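You operate a simulated robot arm through the tools that you are given. There is no shell and no other tool.

The job below is to be done with a simulated robot arm. You get a single attempt, and the scene is never put back.

JOB
Open the flour dish, flour the stamp and print each plain biscuit round.
Fine: lid on the worktop, stamp back. Set down upright: wooden stamp.

The check looks at the end state, three seconds after you hand in, the way a careful person would. Anything else that was tipped, shoved, dropped, spilled or broken makes it a failure. Lids that push on must go on centred and level and be pressed home; caps that screw on are set level and turned clockwise until they are tight.

ROBOT AND FRAMES
A 6-joint arm with a four-finger gripper, fixed in place. Base frame: the origin is at the foot of the arm, x ahead of it, y to its left, z up. Units: m, rad, N and s.
Its first joint turns from -2.897 to 2.897 rad. Payload 3.67 kg.
The tool frame sits at the grasp point between the pads (the TCP): z along the fingers, y along the line on which they close. The tips reach 0.028 m beyond it. The gripper opens to 0.112 m. The gripper's body begins 0.073 m behind the TCP.
Orientation is that of the tool frame in the base frame, as a unit quaternion [x, y, z, w]. With the fingers straight down and closing along the base's y, the tool's x points along the base's -x, its y along +y and its z along -z.

CONTROLS
- The arm moves only by the tool servo_tool. Its argument "rows" is a list that holds one entry, the list of rows, each a list of 7 numbers: the gripper command, from -1 (fully open) to 1 (shut), values between in proportion, then the shift along the tool's x, y, z in units of 25 mm (1.0 is 25 mm), then the turn, a rotation vector about the tool's x, y, z in units of 4 degrees (1.0 is 4 degrees). In form: [[[hand, dx, dy, dz, rx, ry, rz], ...]]. A call has 1 to 20 rows; each row shifts and turns the commanded pose from where the row before left it, along the tool's axes as they then stand. A call with a number of a shift or a turn outside -1 to 1 is refused whole. Rows are played at 5 a second. More than 0.05 m and 0.15 rad between two rows, or a gripper value outside its range, and nothing of the call is played. A pose out of reach is approached as far as the arm can. The call stops where the force on the tool passes 40 N (or 10 N more than at its start, if that is more) or the arm is blocked; 0.2 s more then pass. Each finger halts on what it meets, pressing with about 32 N; the grip force reading is that of the motor and also rises with nothing between the fingers. The clock runs only during rows and for 0.2 s after the last one: add rows that do not move to give the fingers time. It gives the time, the measured TCP pose, the force on the tool (base axes), the opening and the grip force at its end, in the units of the frame above (readings bear some noise), with the torque about the TCP (base axes, N m) and any sound that the robot's microphone picked up.
- Cameras (640 x 400 px; columns grow to the right, rows downward): "scene" is fixed at [0.3994, 0.4996, 1.6737]; the picture's right is [-0.95, -0.30, 0.00], its down [-0.30, 0.93, -0.20] and it looks along [0.06, -0.19, -0.98] (base axes); focal length 285 px, centre (320, 200). "wrist" rides on the gripper at [0.06, -0.018, -0.104] in the tool frame; the picture's right is [0.29, 0.96, 0.00], its down [-0.80, 0.24, -0.55] and it looks along [-0.53, 0.16, 0.83] (tool axes); focal length 234 px, centre (320, 200). There is no depth. A picture from a camera that has moved, and an enlarged one, comes with that camera's place and axes in the base frame and with its lens.
- snapshot(camera): a new picture of that camera. The clock stands still meanwhile.
- enlarge(camera, box): a new picture of the part [left, top, right, bottom] of that camera's present view, enlarged. The clock stands still meanwhile.
- sign_off(): hands the job in; it is judged then, once.

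Nothing tells you positions but the pictures and the camera data. Unless the task says otherwise, let go and move clear before handing in.

The tools are called after "Request:" as a command line: name --argument value ..., lists and objects as JSON in quotes. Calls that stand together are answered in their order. servo_tool: Moves the arm, as the interface text tells. Its arguments: {"type":"object","properties":{"rows":{"type":"array","items":{"type":"array","items":{"type":"array","items":{"type":"number"}}}}},"required":["rows"]} The other tools are called the same way: snapshot (camera) takes a picture; enlarge (camera, box) takes an enlarged picture of a part of a camera's view; sign_off () hands the job in.

At the start:

```text
time_s: 0.0
position: [0.4323, 0.1923, 1.2244]
tcp_rot: [-0.001, 1.0, 0.001, -0.001]
contact_force: [0.3, -0.2, -0.3]
moment: [-0.01, 0.04, -0.02]
gripper_width: 0.112
finger_force: 0.0
```

scene: 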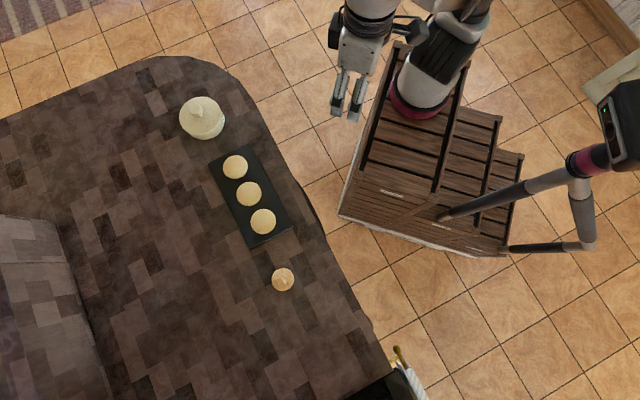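
wrist: 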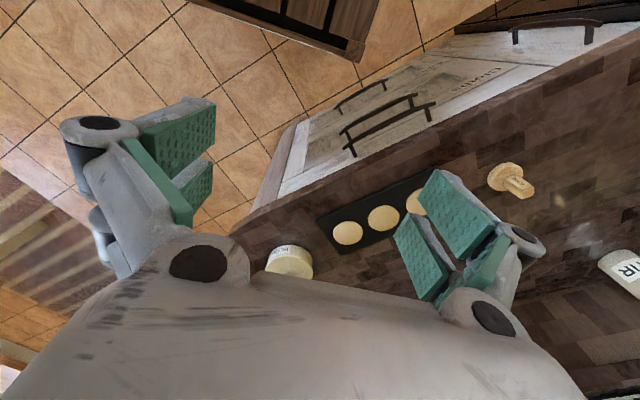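

I see a lidded pale dish, a slate with three biscuit rounds, and a small wooden stamp on a dark table. I'll look closer before moving.

Request:
enlarge --camera "scene" --box '[160, 80, 320, 180]'

Request:
enlarge --camera "scene" --box '[200, 140, 320, 300]'

Request:
enlarge --camera "wrist" --box '[240, 140, 640, 300]'

Request:
enlarge --camera "scene" --box '[0, 40, 440, 400]'

```text
4.00 times, centred on (240, 130) of scene
camera zoom: at [0.3994, 0.4996, 1.6737], right [-0.95, -0.3, 0.0], down [-0.3, 0.93, -0.2], along [0.06, -0.19, -0.98], focal length 1141 px, centre (640, 480)
```

zoom: 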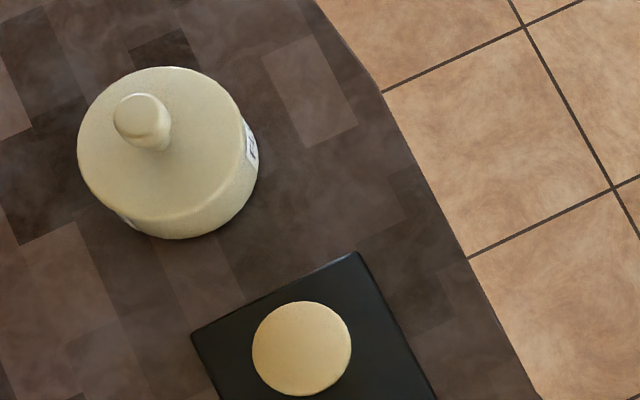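

```text
2.50 times, centred on (260, 220) of scene
camera zoom: at [0.3994, 0.4996, 1.6737], right [-0.95, -0.3, 0.0], down [-0.3, 0.93, -0.2], along [0.06, -0.19, -0.98], focal length 713 px, centre (470, 150)
```

zoom: 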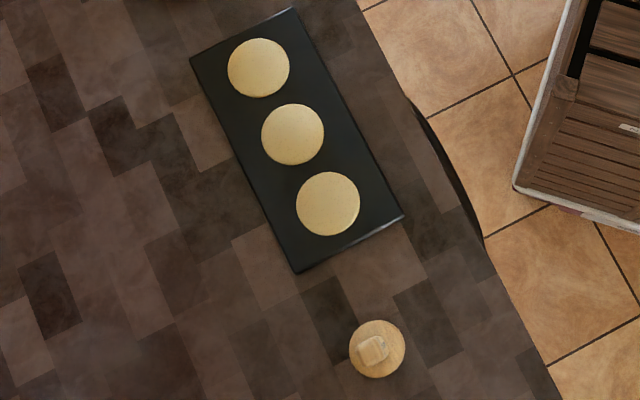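

```text
1.60 times, centred on (440, 220) of wrist
camera zoom: at [0.3729, 0.1746, 1.3296], right [-0.29, 0.96, 0.0], down [0.8, 0.24, 0.55], along [0.53, 0.16, -0.83], focal length 375 px, centre (128, 168)
```

zoom: 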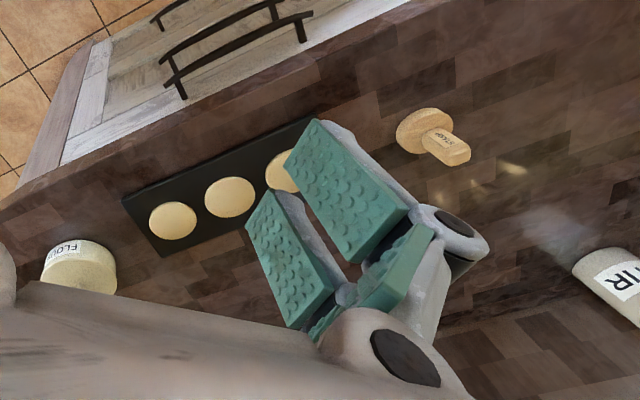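

```text
1.11 times, centred on (220, 220) of scene
camera zoom: at [0.3994, 0.4996, 1.6737], right [-0.95, -0.3, 0.0], down [-0.3, 0.93, -0.2], along [0.06, -0.19, -0.98], focal length 317 px, centre (431, 178)
```

zoom: 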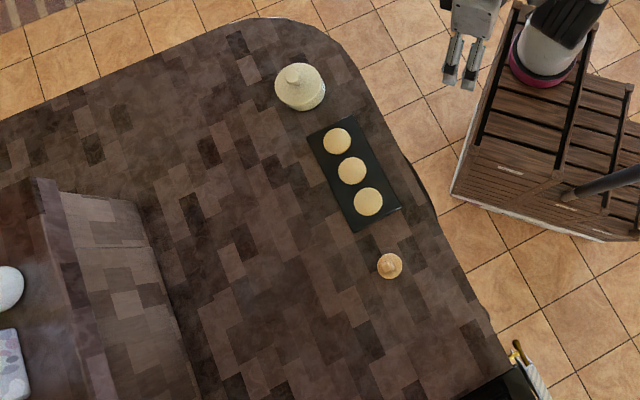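

I triangulate the biscuit tops at about z=0.933, with centres near (0.692,0.337), (0.632,0.395) and (0.570,0.455). The stamp is near (0.474,0.578) and the flour dish near (0.82,0.24). Next I'll move above the dish for a closer wrist view.

Request:
servo_tool --rows '[[[-1, -0.948, 0.178, 0.228, 0, 0, 0], [-1, -0.948, 0.178, 0.228, 0, 0, 0], [-1, -0.948, 0.178, 0.228, 0, 0, 0], [-1, -0.948, 0.178, 0.228, 0, 0, 0], [-1, -0.948, 0.178, 0.228, 0, 0, 0], [-1, -0.948, 0.178, 0.228, 0, 0, 0], [-1, -0.948, 0.178, 0.228, 0, 0, 0], [-1, -0.948, 0.178, 0.228, 0, 0, 0], [-1, -0.948, 0.178, 0.228, 0, 0, 0], [-1, -0.948, 0.178, 0.228, 0, 0, 0], [-1, -0.948, 0.178, 0.228, 0, 0, 0], [-1, -0.948, 0.178, 0.228, 0, 0, 0], [-1, -0.948, 0.178, 0.228, 0, 0, 0], [-1, 0, 0, 0, 0, 0, 0], [-1, 0, 0, 0, 0, 0, 0]]]'

Request:
snapshot --camera "wrist"

Request:
snapshot --camera "scene"

```text
time_s: 3.2
position: [0.7409, 0.2512, 1.1483]
tcp_rot: [0.0, 1.0, 0.001, -0.001]
contact_force: [0.0, 0.0, -0.5]
moment: [0.01, -0.01, 0.01]
gripper_width: 0.112
finger_force: 0.1
```

```text
taken
camera wrist: at [0.6818, 0.2331, 1.2544], right [-0.29, 0.96, 0.0], down [0.8, 0.24, 0.55], along [0.53, 0.16, -0.83], focal length 234 px, centre (320, 200)
```

wrist: 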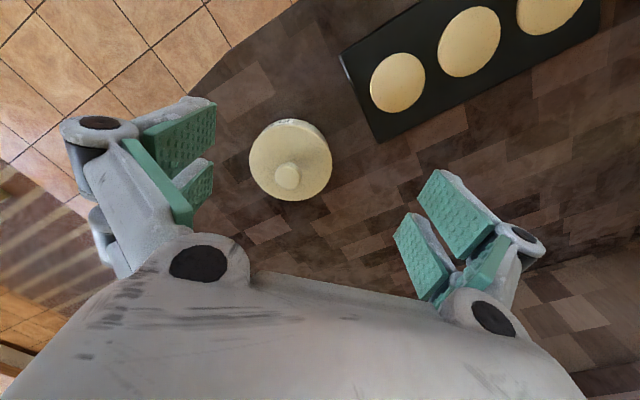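

```text
taken
```

scene: 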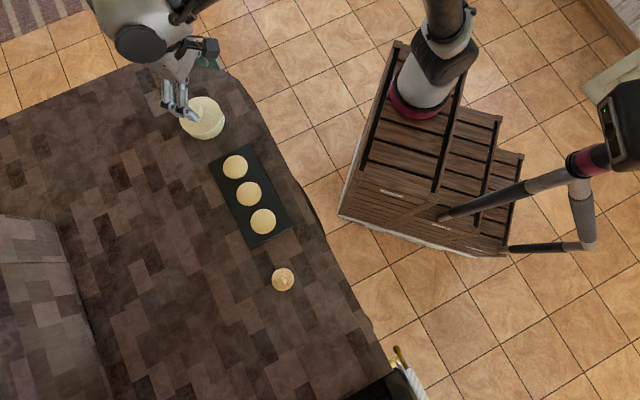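

The dish is now in the wrist view, with its round knob on top. I'll zoom in to measure it and check the biscuits for existing prints.

Request:
enlarge --camera "wrist" --box '[230, 100, 350, 220]'

Request:
enlarge --camera "wrist" --box '[340, 0, 600, 150]'

Request:
enlarge --camera "scene" --box '[250, 250, 314, 306]'

```text
3.33 times, centred on (290, 160) of wrist
camera zoom: at [0.6818, 0.2331, 1.2544], right [-0.29, 0.96, 0.0], down [0.8, 0.24, 0.55], along [0.53, 0.16, -0.83], focal length 781 px, centre (420, 333)
```

zoom: 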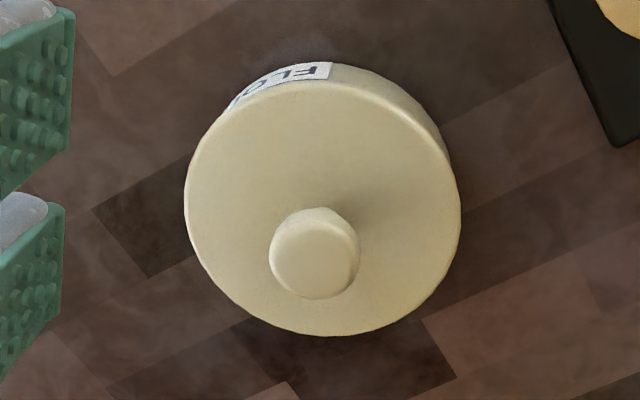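

```text
2.46 times, centred on (470, 75) of wrist
camera zoom: at [0.6818, 0.2331, 1.2544], right [-0.29, 0.96, 0.0], down [0.8, 0.24, 0.55], along [0.53, 0.16, -0.83], focal length 576 px, centre (-49, 508)
```

zoom: 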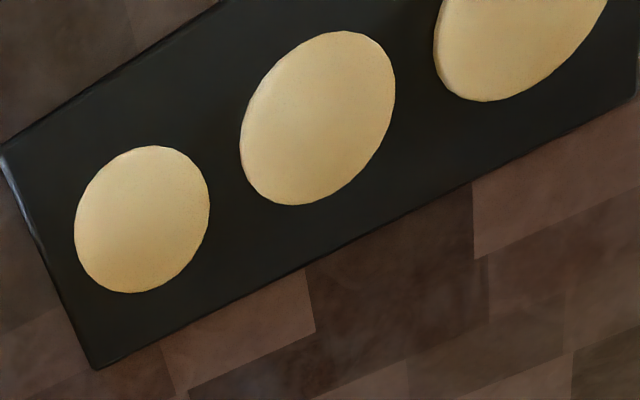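

```text
7.14 times, centred on (282, 278) of scene
camera zoom: at [0.3994, 0.4996, 1.6737], right [-0.95, -0.3, 0.0], down [-0.3, 0.93, -0.2], along [0.06, -0.19, -0.98], focal length 2037 px, centre (591, -357)
```

zoom: 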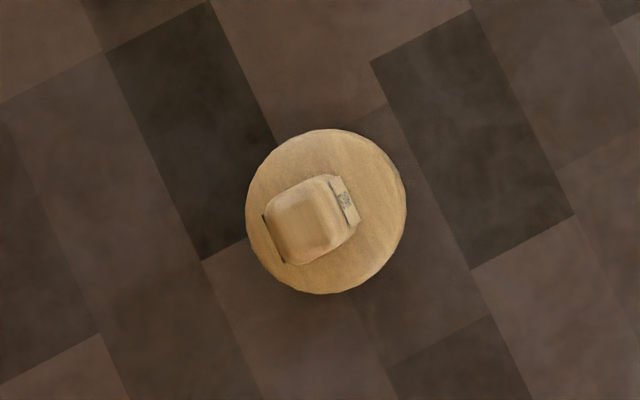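

The lid is about 0.113 m across with its top near z=0.957. The knob is centred near (0.8235,0.236) with its top near z=0.998, and all three biscuits are plain. I'll move above the knob and check alignment.

Request:
servo_tool --rows '[[[-0.2, -0.826, -0.152, 0.883, 0, 0, 0], [-0.2, -0.826, -0.152, 0.883, 0, 0, 0], [-0.2, -0.826, -0.152, 0.883, 0, 0, 0], [-0.2, -0.826, -0.152, 0.883, 0, 0, 0], [-0.2, 0, 0, 0, 0, 0, 0], [-0.2, 0, 0, 0, 0, 0, 0]]]'

Request:
snapshot --camera "wrist"

Request:
enlarge --camera "scene" --box '[140, 60, 260, 160]'

```text
time_s: 4.6
position: [0.822, 0.2375, 1.0609]
tcp_rot: [0.0, 1.0, 0.001, -0.001]
contact_force: [-1.5, -0.2, -0.6]
moment: [0.01, -0.04, -0.02]
gripper_width: 0.0669
finger_force: 0.0
```

```text
taken
camera wrist: at [0.7634, 0.2191, 1.1657], right [-0.29, 0.96, 0.0], down [0.8, 0.24, 0.55], along [0.53, 0.16, -0.83], focal length 234 px, centre (320, 200)
```

wrist: 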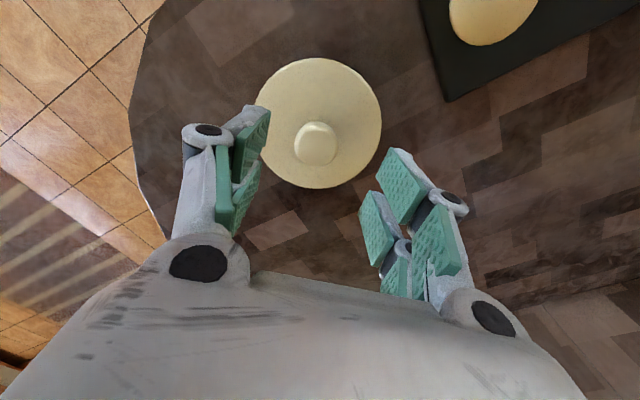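

```text
4.00 times, centred on (200, 110) of scene
camera zoom: at [0.3994, 0.4996, 1.6737], right [-0.95, -0.3, 0.0], down [-0.3, 0.93, -0.2], along [0.06, -0.19, -0.98], focal length 1141 px, centre (800, 560)
```

zoom: 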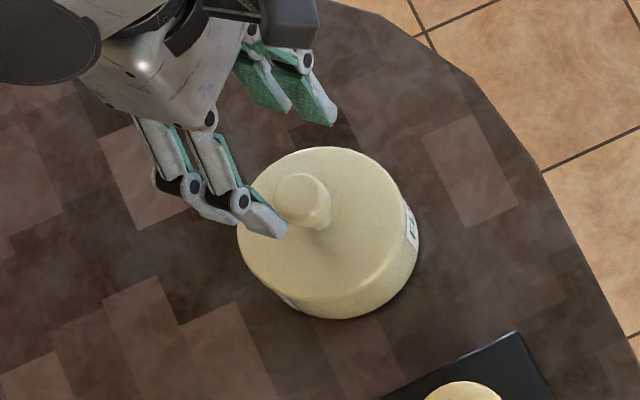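

The gripper is nearly centred over the knob. I'll zoom to refine the offset before descending.

Request:
enlarge --camera "wrist" --box '[240, 50, 400, 200]'

```text
2.67 times, centred on (320, 125) of wrist
camera zoom: at [0.7634, 0.2191, 1.1657], right [-0.29, 0.96, 0.0], down [0.8, 0.24, 0.55], along [0.53, 0.16, -0.83], focal length 624 px, centre (320, 400)
```

zoom: 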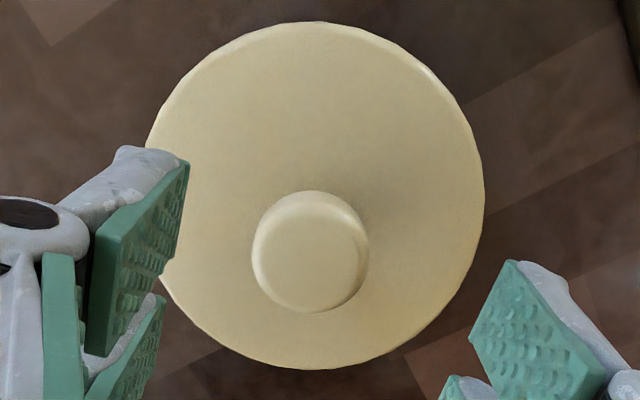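

Knob top is at about (0.824,0.235,1.0). I'll descend part-way, check clearance above the lid, then close.

Request:
servo_tool --rows '[[[-0.2, -0.08, -0.1, 0.8, 0, 0, 0], [-0.2, 0, 0, 0.8, 0, 0, 0], [-0.2, 0, 0, 0.6, 0, 0, 0], [-0.2, 0, 0, 0.2, 0, 0, 0], [-0.2, 0, 0, 0, 0, 0, 0]]]'

Request:
snapshot --camera "wrist"

Request:
enlarge --camera "scene" --box '[140, 60, 260, 160]'

```text
time_s: 5.8
position: [0.824, 0.233, 0.9996]
tcp_rot: [0.0, 1.0, 0.001, -0.001]
contact_force: [-0.2, 0.0, 0.5]
moment: [-0.01, 0.01, 0.0]
gripper_width: 0.0675
finger_force: 0.1
```

```text
taken
camera wrist: at [0.7646, 0.2162, 1.1052], right [-0.29, 0.96, 0.0], down [0.8, 0.24, 0.55], along [0.53, 0.16, -0.83], focal length 234 px, centre (320, 200)
```

wrist: 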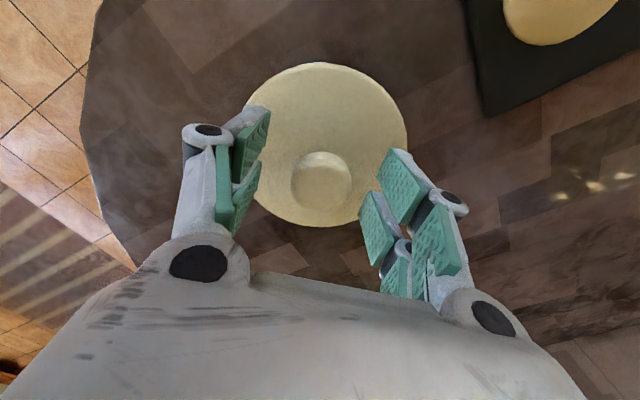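

```text
4.00 times, centred on (200, 110) of scene
camera zoom: at [0.3994, 0.4996, 1.6737], right [-0.95, -0.3, 0.0], down [-0.3, 0.93, -0.2], along [0.06, -0.19, -0.98], focal length 1141 px, centre (800, 560)
```

zoom: 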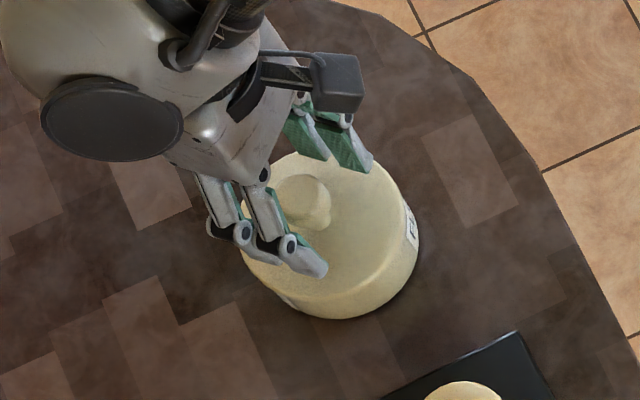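

Aligned and clear of the lid. I'll drop 9 mm more and close gently on the knob.

Request:
servo_tool --rows '[[[-0.2, 0, 0.06, 0.2, 0, 0, 0], [-0.2, 0, 0, 0.16, 0, 0, 0], [0.1, 0, 0, 0, 0, 0, 0], [0.3, 0, 0, 0, 0, 0, 0], [0.4, 0, 0, 0, 0, 0, 0], [0.5, 0, 0, 0, 0, 0, 0], [0.7, 0, 0, 0, 0, 0, 0], [1, 0, 0, 0, 0, 0, 0], [1, 0, 0, 0, 0, 0, 0]]]'

Request:
snapshot --camera "wrist"

```text
time_s: 7.8
position: [0.8245, 0.2363, 0.9923]
tcp_rot: [0.001, 1.0, 0.001, -0.001]
contact_force: [0.2, -0.6, 0.6]
moment: [0.0, -0.02, 0.0]
gripper_width: 0.0308
finger_force: 31.7
```

```text
taken
camera wrist: at [0.7646, 0.2176, 1.0969], right [-0.29, 0.96, 0.0], down [0.8, 0.24, 0.55], along [0.53, 0.16, -0.83], focal length 234 px, centre (320, 200)
```

wrist: 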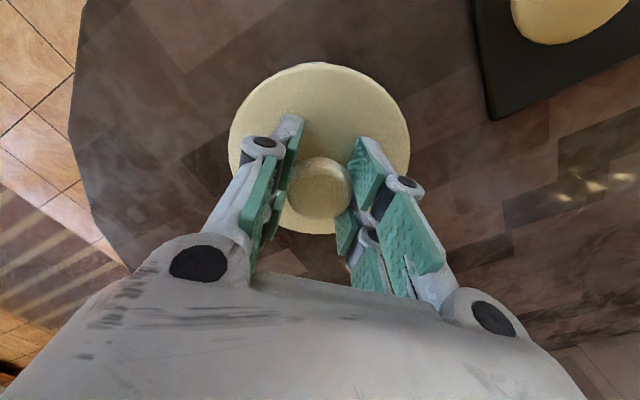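

The knob is held at 31 mm width. I'll lift slowly and watch the force.

Request:
servo_tool --rows '[[[1, 0, 0, -0.1, 0, 0, 0], [1, 0, 0, -0.1, 0, 0, 0], [1, 0, 0, -0.2, 0, 0, 0], [1, 0, 0, -0.3, 0, 0, 0], [1, 0, 0, -0.4, 0, 0, 0], [1, 0, 0, -0.6, 0, 0, 0], [1, 0, 0, 0, 0, 0, 0]]]'

Request:
enlarge --camera "scene" --box '[140, 60, 260, 160]'

Request:
snapshot --camera "wrist"

```text
time_s: 9.4
position: [0.8233, 0.2356, 1.0341]
tcp_rot: [0.0, 1.0, 0.001, -0.001]
contact_force: [0.0, -1.2, -0.4]
moment: [-0.02, 0.01, 0.03]
gripper_width: 0.0306
finger_force: 32.0
```

```text
4.00 times, centred on (200, 110) of scene
camera zoom: at [0.3994, 0.4996, 1.6737], right [-0.95, -0.3, 0.0], down [-0.3, 0.93, -0.2], along [0.06, -0.19, -0.98], focal length 1141 px, centre (800, 560)
```

zoom: 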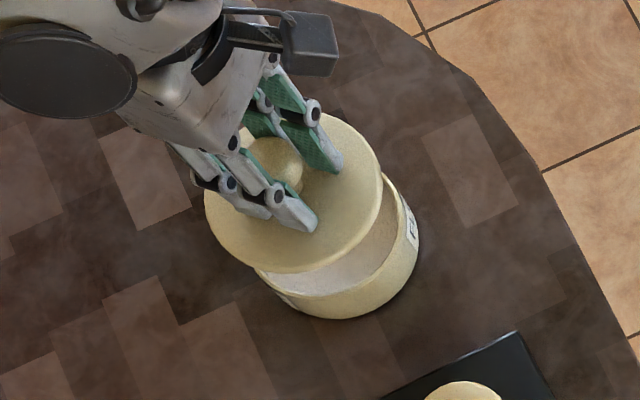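

```text
taken
camera wrist: at [0.765, 0.2173, 1.1395], right [-0.29, 0.96, 0.0], down [0.8, 0.24, 0.55], along [0.53, 0.16, -0.83], focal length 234 px, centre (320, 200)
```

wrist: 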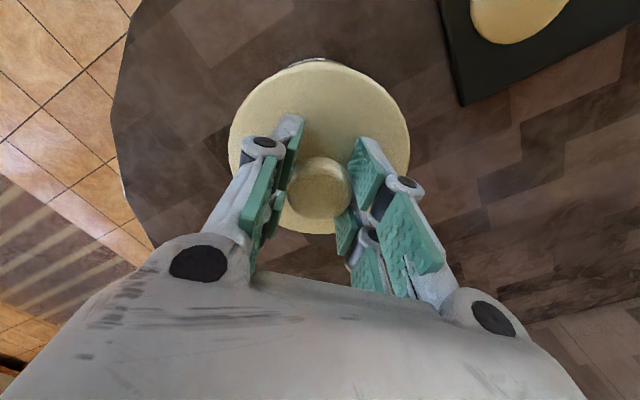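

The lid is off and the flour is exposed. I'll carry the lid to an empty patch of worktop beyond the slate, near (0.79,0.47).

Request:
servo_tool --rows '[[[1, 0, 0, -0.5, 0, 0, 0], [1, 0, 0, -0.7, 0, 0, 0], [1, 0.111, 0.782, 0, 0, 0, 0], [1, 0.111, 0.782, 0, 0, 0, 0], [1, 0.111, 0.782, 0, 0, 0, 0], [1, 0.111, 0.782, 0, 0, 0, 0], [1, 0.111, 0.782, 0, 0, 0, 0], [1, 0.111, 0.782, 0, 0, 0, 0], [1, 0.111, 0.782, 0, 0, 0, 0], [1, 0.111, 0.782, 0, 0, 0, 0], [1, 0.111, 0.782, 0, 0, 0, 0], [1, 0.111, 0.782, 0, 0, 0, 0], [1, 0.111, 0.782, 0, 0, 0, 0], [1, 0.111, 0.782, 0, 0, 0, 0], [1, 0, 0, 0, 0, 0, 0], [1, 0, 0, 0, 0, 0, 0]]]'

Request:
snapshot --camera "scene"

Request:
snapshot --camera "wrist"

Request:
enlarge --camera "scene" --box '[140, 80, 260, 160]'

```text
time_s: 12.8
position: [0.7912, 0.4705, 1.066]
tcp_rot: [0.0, 1.0, 0.001, -0.001]
contact_force: [0.2, 0.2, -1.0]
moment: [-0.02, -0.03, 0.04]
gripper_width: 0.0306
finger_force: 32.5
```

```text
taken
```

scene: 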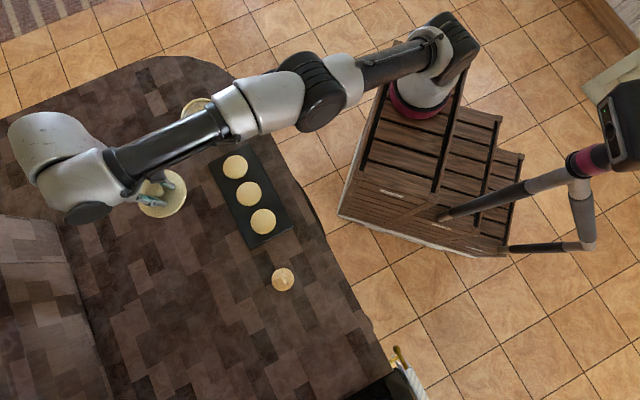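

```text
taken
camera wrist: at [0.7315, 0.452, 1.171], right [-0.29, 0.96, 0.0], down [0.8, 0.24, 0.55], along [0.53, 0.16, -0.83], focal length 234 px, centre (320, 200)
```

wrist: 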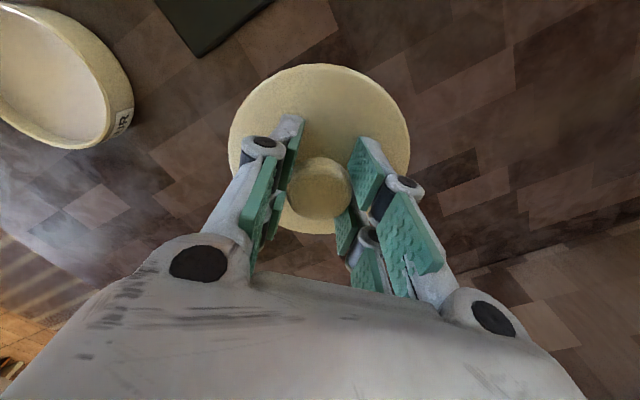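

```text
5.00 times, centred on (200, 120) of scene
camera zoom: at [0.3994, 0.4996, 1.6737], right [-0.95, -0.3, 0.0], down [-0.3, 0.93, -0.2], along [0.06, -0.19, -0.98], focal length 1426 px, centre (920, 600)
```

zoom: 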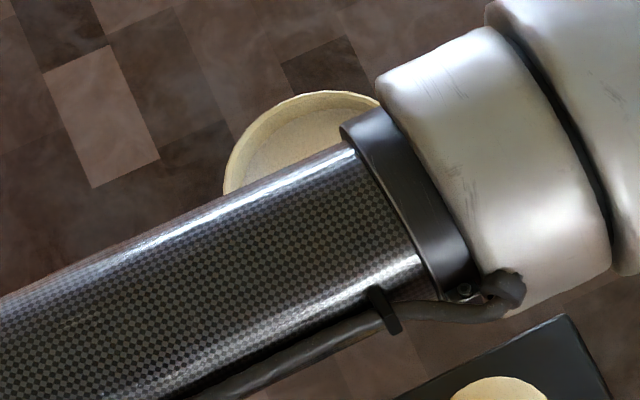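

The spot is clear. I'll lower the lid, slowing near the surface.

Request:
servo_tool --rows '[[[1, 0, 0, 0.8, 0, 0, 0], [1, 0, 0, 0.8, 0, 0, 0], [1, 0, 0, 0.8, 0, 0, 0], [1, 0, 0, 0.4, 0, 0, 0], [1, 0, 0, 0.2, 0, 0, 0], [1, 0, 0, 0.2, 0, 0, 0], [1, 0, 0, 0, 0, 0, 0]]]'

Request:
snapshot --camera "wrist"

Request:
enlarge --camera "scene" --box '[110, 140, 230, 230]'

```text
time_s: 14.4
position: [0.7918, 0.4704, 0.9848]
tcp_rot: [0.0, 1.0, 0.001, -0.001]
contact_force: [0.2, 0.5, -1.3]
moment: [0.02, -0.01, -0.01]
gripper_width: 0.0305
finger_force: 31.4
```

```text
taken
camera wrist: at [0.7312, 0.4526, 1.0905], right [-0.29, 0.96, 0.0], down [0.8, 0.24, 0.55], along [0.53, 0.16, -0.83], focal length 234 px, centre (320, 200)
```

wrist: 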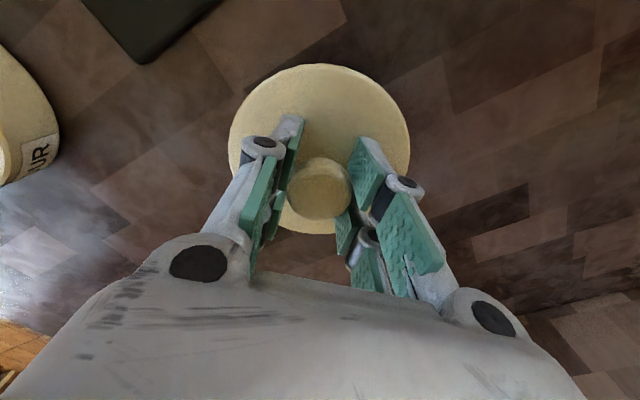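

```text
4.44 times, centred on (170, 185) of scene
camera zoom: at [0.3994, 0.4996, 1.6737], right [-0.95, -0.3, 0.0], down [-0.3, 0.93, -0.2], along [0.06, -0.19, -0.98], focal length 1268 px, centre (987, 267)
```

zoom: 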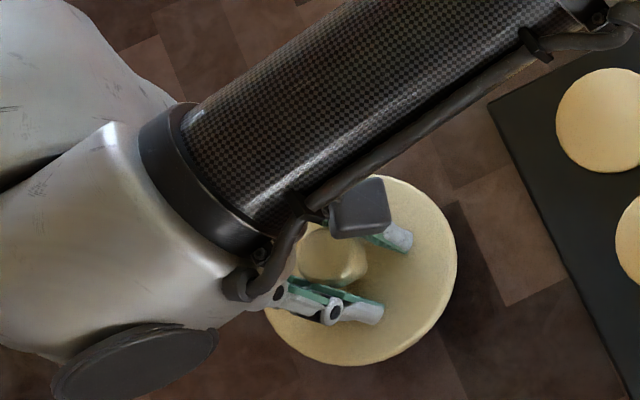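

Request:
servo_tool --rows '[[[1, 0, 0, 0.1, 0, 0, 0], [1, 0, 0, 0.1, 0, 0, 0], [1, 0, 0, 0.1, 0, 0, 0], [1, 0, 0, 0.1, 0, 0, 0], [1, 0, 0, 0.1, 0, 0, 0], [1, 0, 0, 0, 0, 0, 0]]]'

```text
time_s: 15.8
position: [0.7902, 0.4725, 0.9721]
tcp_rot: [0.0, 1.0, 0.001, 0.0]
contact_force: [0.4, -0.8, -1.1]
moment: [0.04, 0.01, 0.0]
gripper_width: 0.0306
finger_force: 32.1
```

Still no contact, so I keep lowering in small steps.

Request:
servo_tool --rows '[[[1, 0, 0, 0.08, 0, 0, 0], [1, 0, 0, 0.08, 0, 0, 0], [1, 0, 0, 0.08, 0, 0, 0], [1, 0, 0, 0.08, 0, 0, 0], [1, 0, 0, 0, 0, 0, 0]]]'

```text
time_s: 17.0
position: [0.79, 0.4723, 0.9654]
tcp_rot: [-0.001, 1.0, 0.001, -0.001]
contact_force: [0.5, -0.8, -1.3]
moment: [-0.02, 0.0, -0.02]
gripper_width: 0.0307
finger_force: 32.7
```

Request:
servo_tool --rows '[[[1, 0, 0, 0.08, 0, 0, 0], [1, 0, 0, 0.08, 0, 0, 0], [1, 0, 0, 0.08, 0, 0, 0], [1, 0, 0, 0, 0, 0, 0]]]'

```text
time_s: 18.0
position: [0.7908, 0.4703, 0.9622]
tcp_rot: [0.0, 1.0, 0.003, 0.001]
contact_force: [2.5, 3.1, 33.4]
moment: [-0.19, -0.14, -0.01]
gripper_width: 0.0306
finger_force: 31.8
```

The lid has touched the worktop. I'll relieve the pressing force, then open slowly and rise.

Request:
servo_tool --rows '[[[1, 0, 0, -0.06, 0, 0, 0], [1, 0, 0, 0, 0, 0, 0]]]'

```text
time_s: 18.6
position: [0.7909, 0.4706, 0.9635]
tcp_rot: [0.0, 1.0, 0.002, -0.001]
contact_force: [2.6, 5.1, 31.0]
moment: [-0.05, -0.56, 0.0]
gripper_width: 0.0306
finger_force: 31.6
```

Request:
servo_tool --rows '[[[1, 0, 0, -0.08, 0, 0, 0], [1, 0, 0, 0, 0, 0, 0]]]'

```text
time_s: 19.2
position: [0.7911, 0.4714, 0.962]
tcp_rot: [0.0, 1.0, 0.001, -0.001]
contact_force: [3.3, 6.3, 17.6]
moment: [0.28, -0.72, 0.16]
gripper_width: 0.0305
finger_force: 32.1
```

Request:
servo_tool --rows '[[[1, 0, 0, -0.06, 0, 0, 0], [1, 0, 0, 0, 0, 0, 0]]]'

Request:
enlarge --camera "scene" --box '[110, 140, 230, 230]'

Request:
snapshot --camera "wrist"

```text
time_s: 19.8
position: [0.7912, 0.4689, 0.9623]
tcp_rot: [0.0, 1.0, 0.0, -0.003]
contact_force: [-1.1, 0.2, -0.1]
moment: [0.01, -0.02, 0.05]
gripper_width: 0.0303
finger_force: 31.5
```

```text
4.44 times, centred on (170, 185) of scene
camera zoom: at [0.3994, 0.4996, 1.6737], right [-0.95, -0.3, 0.0], down [-0.3, 0.93, -0.2], along [0.06, -0.19, -0.98], focal length 1268 px, centre (987, 267)
```

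zoom: 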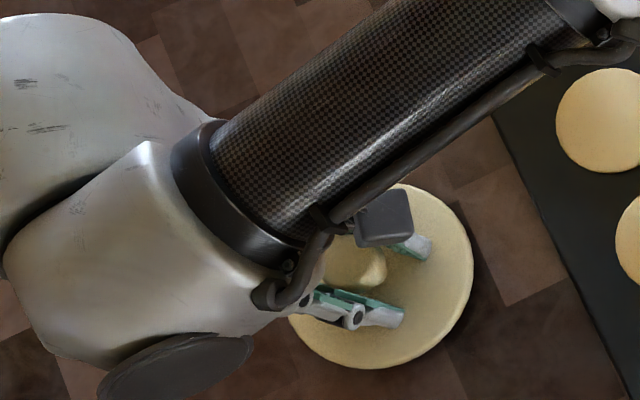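

```text
taken
camera wrist: at [0.7312, 0.4518, 1.0674], right [-0.29, 0.96, 0.0], down [0.8, 0.24, 0.55], along [0.53, 0.16, -0.84], focal length 234 px, centre (320, 200)
```

wrist: 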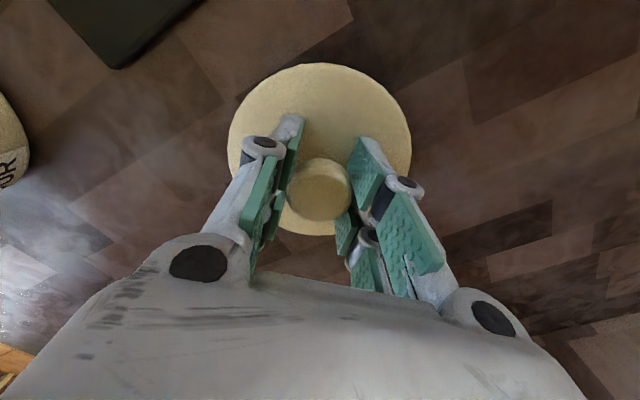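

Force is now zero with the lid resting on the worktop. I'll open and rise.

Request:
servo_tool --rows '[[[0.4, 0, 0, 0, 0, 0, 0], [0.2, 0, 0, 0, 0, 0, 0], [0, 0, 0, 0, 0, 0, 0], [-0.2, 0, 0, 0, 0, 0, 0], [-0.2, 0, 0, -0.3, 0, 0, 0], [-0.2, 0, 0, -0.6, 0, 0, 0], [-0.2, 0, 0, -1, 0, 0, 0], [-0.2, 0, 0, -1, 0, 0, 0], [-0.2, 0, 0, -1, 0, 0, 0], [-0.2, 0, 0, -1, 0, 0, 0], [-0.2, 0, 0, 0, 0, 0, 0]]]'

Request:
snapshot --camera "wrist"

Request:
snapshot --camera "scene"

```text
time_s: 22.2
position: [0.7884, 0.4659, 1.0856]
tcp_rot: [0.0, 1.0, 0.001, -0.001]
contact_force: [0.5, -0.4, -0.4]
moment: [-0.02, 0.03, -0.02]
gripper_width: 0.0672
finger_force: 0.1
out of reach, approached as far as the arm can: row 10
```

```text
taken
camera wrist: at [0.7287, 0.4477, 1.19], right [-0.29, 0.96, 0.0], down [0.8, 0.24, 0.55], along [0.53, 0.16, -0.83], focal length 234 px, centre (320, 200)
```

wrist: 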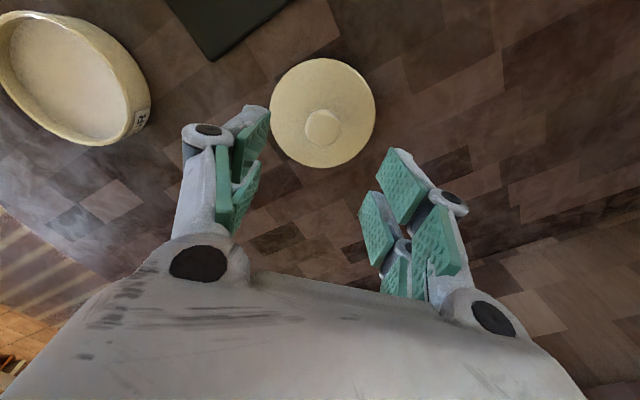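

```text
taken
```

scene: 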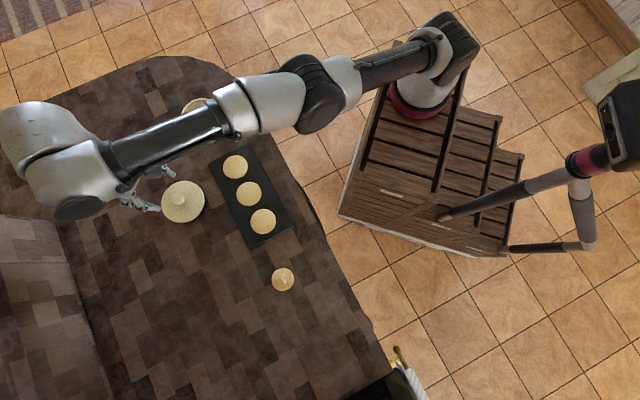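

The lid sits flat on the worktop, clear of the slate and dish. Now I'll go over to the stamp near (0.474,0.578).

Request:
servo_tool --rows '[[[-0.2, 0.96, 0.3, 0, 0, 0, 0], [-0.2, 0.96, 0.3, 0, 0, 0, 0], [-0.2, 0.96, 0.3, 0, 0, 0, 0], [-0.2, 0.96, 0.3, 0, 0, 0, 0], [-0.2, 0.96, 0.3, 0, 0, 0, 0], [-0.2, 0.96, 0.3, 0, 0, 0, 0], [-0.2, 0.96, 0.3, 0, 0, 0, 0], [-0.2, 0.96, 0.3, 0, 0, 0, 0], [-0.2, 0.96, 0.3, 0, 0, 0, 0], [-0.2, 0.96, 0.3, 0, 0, 0, 0], [-0.2, 0.96, 0.3, 0, 0, 0, 0], [-0.2, 0.96, 0.3, 0, 0, 0, 0], [-0.2, 0.96, 0.3, 0, 0, 0, 0], [-0.2, 0, 0, 0, 0, 0, 0], [-0.2, 0, 0, 0, 0, 0, 0]]]'

Request:
snapshot --camera "wrist"

Request:
snapshot --camera "scene"

```text
time_s: 25.4
position: [0.477, 0.5654, 1.0852]
tcp_rot: [0.0, 1.0, 0.0, -0.001]
contact_force: [0.7, 0.2, -0.1]
moment: [-0.01, -0.01, -0.01]
gripper_width: 0.0675
finger_force: 0.0
```

```text
taken
camera wrist: at [0.4181, 0.547, 1.1891], right [-0.29, 0.96, 0.0], down [0.8, 0.24, 0.55], along [0.53, 0.16, -0.83], focal length 234 px, centre (320, 200)
```

wrist: 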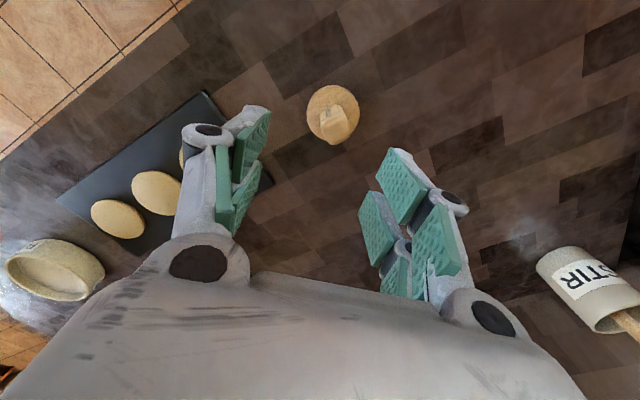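

```text
taken
```

scene: 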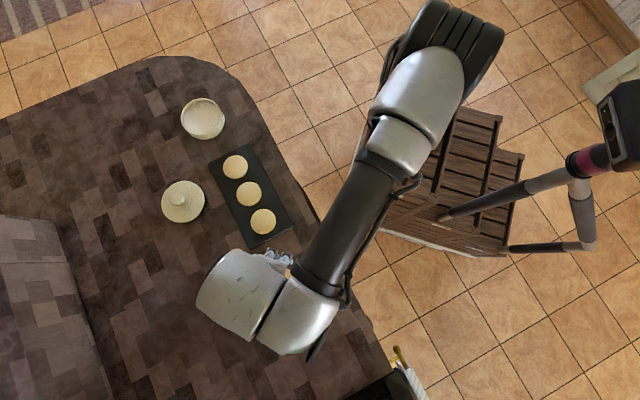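

Request:
enlarge --camera "wrist" --box '[280, 70, 390, 160]'

Request:
enlarge --camera "scene" --box '[150, 80, 310, 250]'

```text
4.44 times, centred on (335, 115) of wrist
camera zoom: at [0.4181, 0.547, 1.1891], right [-0.29, 0.96, 0.0], down [0.8, 0.24, 0.55], along [0.53, 0.16, -0.83], focal length 1041 px, centre (253, 578)
```

zoom: 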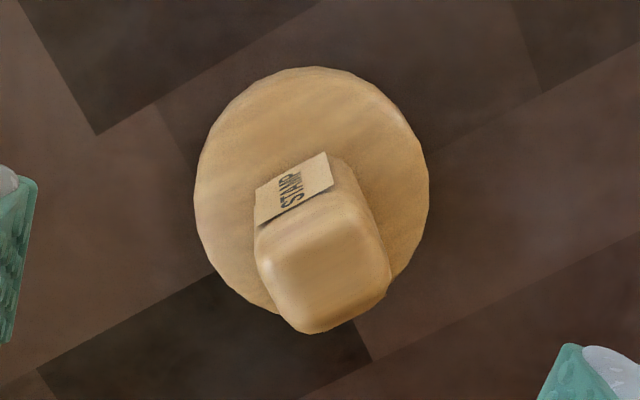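

```text
2.35 times, centred on (230, 165) of scene
camera zoom: at [0.3994, 0.4996, 1.6737], right [-0.95, -0.3, 0.0], down [-0.3, 0.93, -0.2], along [0.06, -0.19, -0.98], focal length 671 px, centre (532, 282)
```

zoom: 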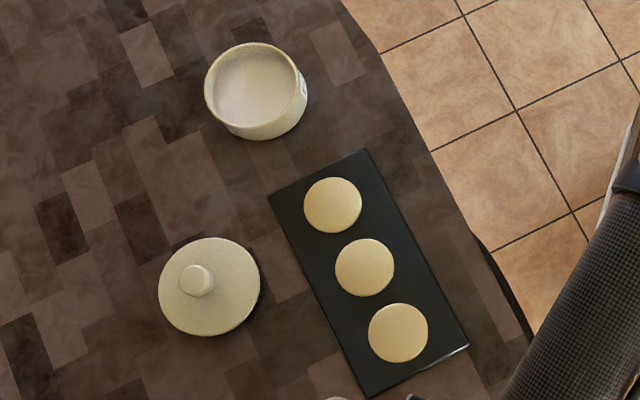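

The stamp's base is near (0.4727,0.578) with its disc top at about z=0.929. Its block handle rises to about z=1.0 and is turned about 134°. I'll centre over it and rotate the gripper 44° so the fingers close on the unlabelled handle faces.

Request:
servo_tool --rows '[[[-0.2, 0.2, 0.46, 0.3, 0, 0, 0], [-0.2, 0, 0, 0.3, 0, 0, -1], [-0.2, 0, 0, 0, 0, 0, -1], [-0.2, 0, 0, 0, 0, 0, -1], [-0.2, 0, 0, 0, 0, 0, -1], [-0.2, 0, 0, 0, 0, 0, -1], [-0.2, 0, 0, 0, 0, 0, -1], [-0.2, 0, 0, 0, 0, 0, -1], [-0.2, 0, 0, 0, 0, 0, -1], [-0.2, 0, 0, 0, 0, 0, -1], [-0.2, 0, 0, 0, 0, 0, -1], [-0.2, 0, 0, 0, 0, 0, -1], [-0.2, 0, 0, 0, 0, 0, 0], [-0.2, 0, 0, 0, 0, 0, 0]]]'

Request:
snapshot --camera "wrist"

Request:
enlarge --camera "wrist" --box '[260, 70, 380, 200]'

```text
time_s: 28.4
position: [0.4714, 0.5772, 1.0703]
tcp_rot: [-0.375, 0.927, 0.001, 0.0]
contact_force: [-0.3, -0.1, 0.5]
moment: [-0.02, 0.0, 0.02]
gripper_width: 0.0672
finger_force: 0.0
```

```text
taken
camera wrist: at [0.4413, 0.5217, 1.1752], right [-0.87, 0.49, 0.0], down [0.41, 0.73, 0.55], along [0.27, 0.48, -0.83], focal length 234 px, centre (320, 200)
```

wrist: 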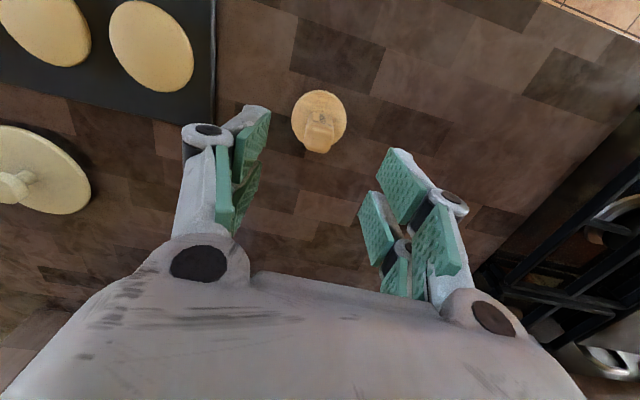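

```text
3.08 times, centred on (320, 135) of wrist
camera zoom: at [0.4413, 0.5217, 1.1752], right [-0.87, 0.49, 0.0], down [0.41, 0.73, 0.55], along [0.27, 0.48, -0.83], focal length 720 px, centre (320, 400)
```

zoom: 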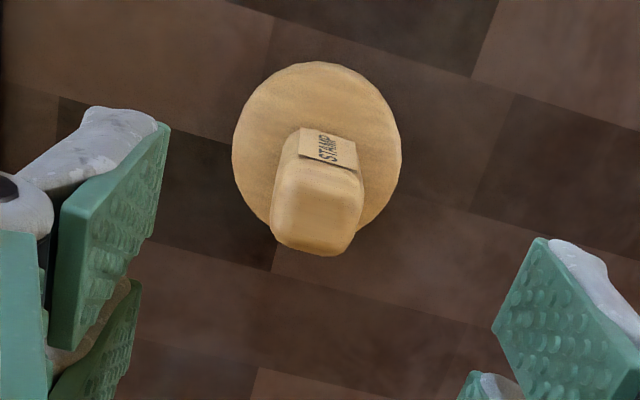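

Alignment looks good, with the handle axis at about 136° against the gripper's 134°. I'll trim the yaw slightly, descend to about z=0.975 and close on the handle.

Request:
servo_tool --rows '[[[-0.2, 0, 0, 0.8, 0, 0, -0.4], [-0.2, 0, 0, 0.8, 0, 0, 0], [-0.2, 0, 0, 0.8, 0, 0, 0], [-0.2, 0, 0, 0.6, 0, 0, 0], [-0.2, 0, 0, 0.4, 0, 0, 0], [-0.2, 0, 0, 0.3, 0, 0, 0], [-0.2, 0, 0, 0, 0, 0, 0]]]'

Request:
snapshot --camera "wrist"

```text
time_s: 30.0
position: [0.4698, 0.5762, 0.977]
tcp_rot: [-0.387, 0.922, 0.001, -0.001]
contact_force: [-0.2, -0.4, 0.0]
moment: [0.01, 0.01, -0.01]
gripper_width: 0.0675
finger_force: 0.0
```

```text
taken
camera wrist: at [0.4421, 0.5212, 1.083], right [-0.89, 0.46, 0.0], down [0.39, 0.74, 0.55], along [0.26, 0.49, -0.83], focal length 234 px, centre (320, 200)
```

wrist: 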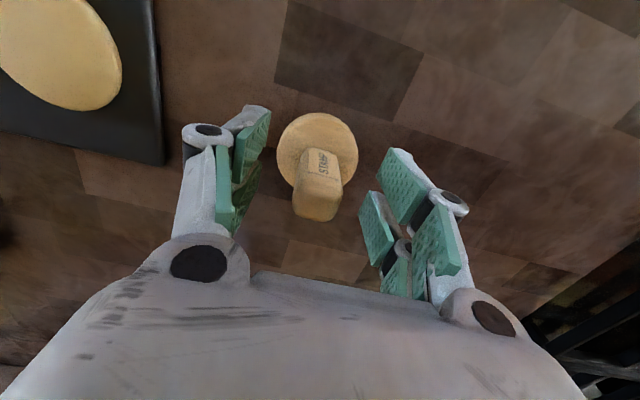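

The handle sits between the pads. Closing gently.

Request:
servo_tool --rows '[[[0.1, 0, 0, 0, 0, 0, 0], [0.3, 0, 0, 0, 0, 0, 0], [0.45, 0, 0, 0, 0, 0, 0], [0.55, 0, 0, 0, 0, 0, 0], [0.65, 0, 0, 0, 0, 0, 0], [0.8, 0, 0, 0, 0, 0, 0], [1, 0, 0, 0, 0, 0, 0], [1, 0, 0, 0, 0, 0, 0]]]'

Request:
snapshot --camera "wrist"

Request:
enlarge --camera "wrist" --box '[240, 100, 400, 240]'

```text
time_s: 31.8
position: [0.4705, 0.5766, 0.9796]
tcp_rot: [-0.388, 0.922, 0.001, 0.0]
contact_force: [0.4, 0.5, 0.6]
moment: [0.02, -0.02, 0.0]
gripper_width: 0.0233
finger_force: 32.1
```

```text
taken
camera wrist: at [0.4422, 0.5212, 1.0831], right [-0.89, 0.46, 0.0], down [0.39, 0.74, 0.55], along [0.26, 0.49, -0.83], focal length 234 px, centre (320, 200)
```

wrist: 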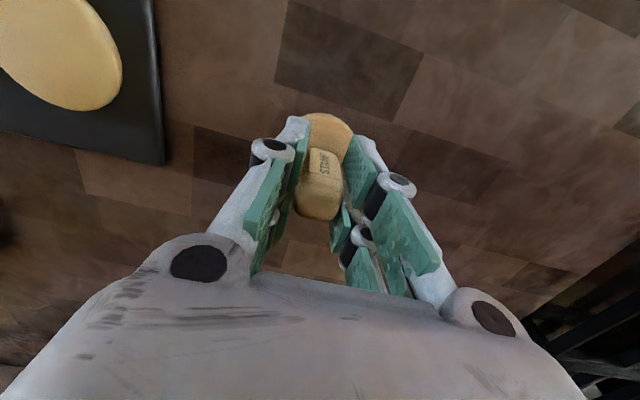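

```text
2.86 times, centred on (320, 170) of wrist
camera zoom: at [0.4422, 0.5212, 1.0831], right [-0.89, 0.46, 0.0], down [0.39, 0.74, 0.55], along [0.26, 0.49, -0.83], focal length 669 px, centre (320, 286)
```

zoom: 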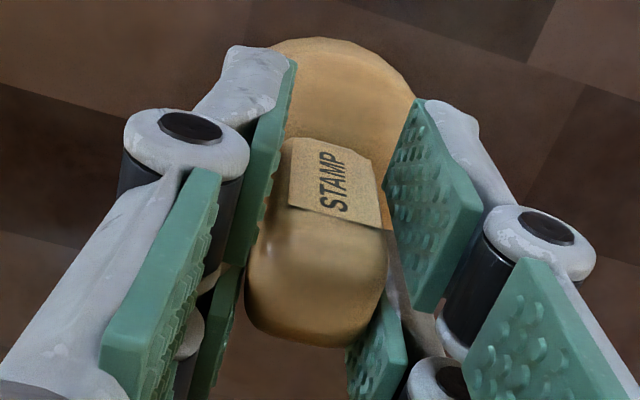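

The stamp is held at 23 mm width with TCP z≈0.978 while its base rests on the table. I'll lift it straight up and check it stays level.

Request:
servo_tool --rows '[[[1, 0, 0, -0.3, 0, 0, 0], [1, 0, 0, -0.6, 0, 0, 0], [1, 0, 0, -0.9, 0, 0, 0], [1, 0, 0, -0.9, 0, 0, 0], [1, 0, 0, -0.6, 0, 0, 0], [1, 0, 0, 0, 0, 0, 0], [1, 0, 0, 0, 0, 0, 0]]]'

Request:
enlarge --camera "wrist" --box '[240, 60, 400, 240]'

Request:
enlarge --camera "scene" --box '[150, 80, 250, 150]'

```text
time_s: 33.4
position: [0.4721, 0.5784, 1.0611]
tcp_rot: [-0.388, 0.922, 0.0, 0.0]
contact_force: [0.2, -0.6, 0.0]
moment: [-0.03, -0.02, -0.04]
gripper_width: 0.0233
finger_force: 31.3
```

```text
2.22 times, centred on (320, 150) of wrist
camera zoom: at [0.4424, 0.5223, 1.1654], right [-0.89, 0.46, 0.0], down [0.39, 0.74, 0.55], along [0.26, 0.49, -0.83], focal length 520 px, centre (320, 311)
```

zoom: 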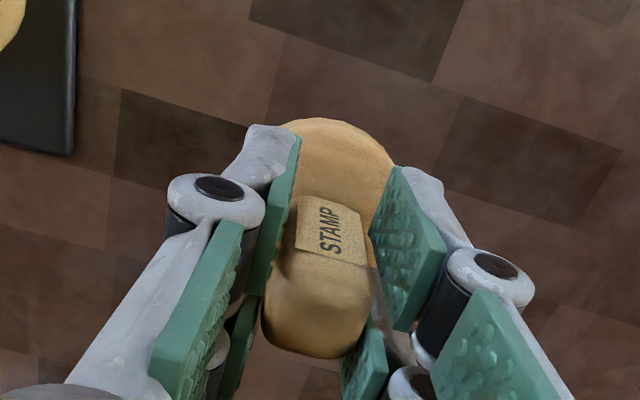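

```text
5.71 times, centred on (200, 115) of scene
camera zoom: at [0.3994, 0.4996, 1.6737], right [-0.95, -0.3, 0.0], down [-0.3, 0.93, -0.2], along [0.06, -0.19, -0.98], focal length 1630 px, centre (1006, 686)
```

zoom: 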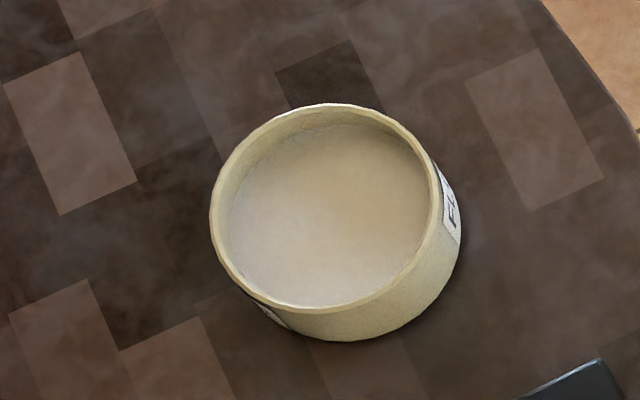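

The stamp lifted cleanly. The dish rim is about 0.102 m across inside at z≈0.955, with flour roughly 15 mm below the rim. I'll carry the stamp to above the dish centre at (0.824,0.2355).

Request:
servo_tool --rows '[[[1, 0, -0.982, 0, 0, 0, 0], [1, 0, -0.982, 0, 0, 0, 0], [1, 0, -0.982, 0, 0, 0, 0], [1, 0, -0.982, 0, 0, 0, 0], [1, 0, -0.982, 0, 0, 0, 0], [1, 0, -0.982, 0, 0, 0, 0], [1, 0, -0.982, 0, 0, 0, 0], [1, 0, -0.982, 0, 0, 0, 0], [1, 0, -0.982, 0, 0, 0, 0], [1, 0, -0.982, 0, 0, 0, 0], [1, 0, -0.982, 0, 0, 0, 0], [1, 0, -0.982, 0, 0, 0, 0], [1, 0, -0.982, 0, 0, 0, 0], [1, 0, -0.982, 0, 0, 0, 0], [1, 0, -0.982, 0, 0, 0, 0], [1, 0, -0.982, 0, 0, 0, 0], [1, 0, -0.982, 0, 0, 0, 0], [1, 0, -0.982, 0, 0, 0, 0], [1, -0.05, -0.982, 0, 0, 0, 0], [1, -0.04, -0.982, 0, 0, 0, 0]]]'

Request:
snapshot --camera "wrist"

Request:
enlarge --camera "scene" --box '[140, 70, 260, 150]'

```text
time_s: 37.6
position: [0.8253, 0.2347, 1.0612]
tcp_rot: [-0.388, 0.922, 0.001, -0.001]
contact_force: [-1.0, -0.3, -0.9]
moment: [-0.05, -0.02, 0.03]
gripper_width: 0.0235
finger_force: 32.1
```

```text
taken
camera wrist: at [0.7966, 0.1781, 1.1654], right [-0.89, 0.46, 0.0], down [0.39, 0.74, 0.55], along [0.26, 0.49, -0.83], focal length 234 px, centre (320, 200)
```

wrist: 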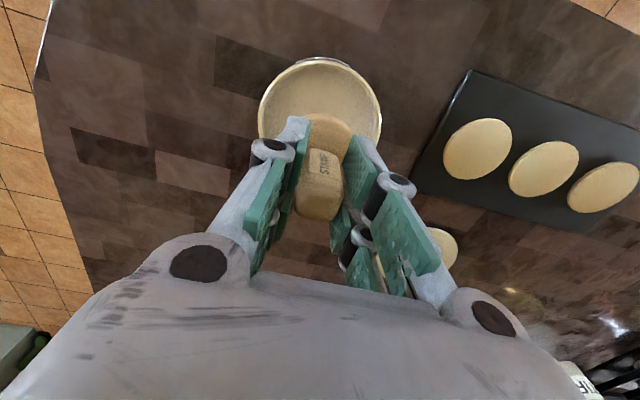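

```text
5.00 times, centred on (200, 110) of scene
camera zoom: at [0.3994, 0.4996, 1.6737], right [-0.95, -0.3, 0.0], down [-0.3, 0.93, -0.2], along [0.06, -0.19, -0.98], focal length 1426 px, centre (920, 650)
```

zoom: 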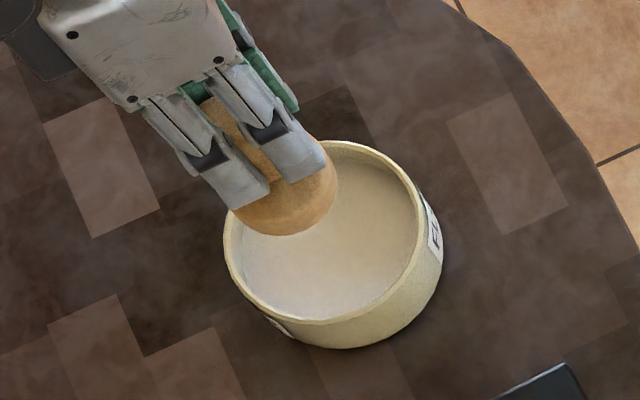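

Centred over the dish. I'll lower toward the flour, then step slowly watching for contact.

Request:
servo_tool --rows '[[[1, 0, 0, 0.5, 0, 0, 0], [1, 0, 0, 0.5, 0, 0, 0], [1, 0, 0, 0.4, 0, 0, 0], [1, 0, 0, 0.2, 0, 0, 0], [1, 0, 0, 0, 0, 0, 0]]]'

Request:
enlarge --camera "scene" --box '[140, 70, 260, 150]'

Request:
enlarge --camera "wrist" --box '[220, 40, 420, 240]'

```text
time_s: 38.8
position: [0.8255, 0.2344, 1.0195]
tcp_rot: [-0.388, 0.922, 0.001, -0.001]
contact_force: [0.1, 0.2, -0.5]
moment: [0.01, -0.04, -0.04]
gripper_width: 0.0238
finger_force: 31.6
```

```text
5.00 times, centred on (200, 110) of scene
camera zoom: at [0.3994, 0.4996, 1.6737], right [-0.95, -0.3, 0.0], down [-0.3, 0.93, -0.2], along [0.06, -0.19, -0.98], focal length 1426 px, centre (920, 650)
```

zoom: 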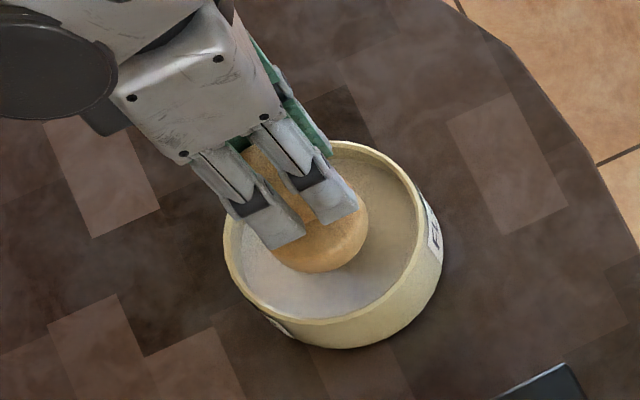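

```text
2.00 times, centred on (320, 140) of wrist
camera zoom: at [0.7961, 0.1782, 1.1243], right [-0.89, 0.46, 0.0], down [0.39, 0.74, 0.55], along [0.26, 0.49, -0.83], focal length 468 px, centre (320, 320)
```

zoom: 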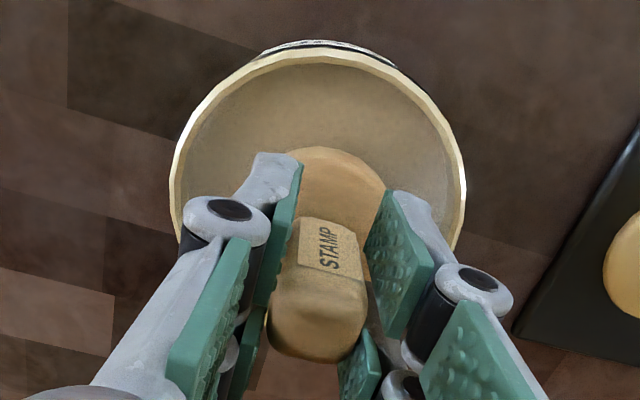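

Request:
servo_tool --rows '[[[1, 0, 0, 0.12, 0, 0, 0], [1, 0, 0, 0.12, 0, 0, 0], [1, 0, 0, 0.12, 0, 0, 0], [1, 0, 0, 0, 0, 0, 0]]]'

Request:
servo_tool --rows '[[[1, 0, 0, 0.1, 0, 0, 0], [1, 0, 0, 0.1, 0, 0, 0], [1, 0, 0, 0, 0, 0, 0]]]'

```text
time_s: 39.8
position: [0.8239, 0.2345, 1.0101]
tcp_rot: [-0.387, 0.922, 0.001, -0.001]
contact_force: [-0.8, -0.4, -1.2]
moment: [-0.02, 0.04, -0.02]
gripper_width: 0.0234
finger_force: 32.3
```

```text
time_s: 40.6
position: [0.8242, 0.2344, 1.0053]
tcp_rot: [-0.388, 0.922, 0.0, 0.0]
contact_force: [0.2, -0.2, -0.6]
moment: [-0.03, -0.02, 0.0]
gripper_width: 0.0234
finger_force: 32.1
```

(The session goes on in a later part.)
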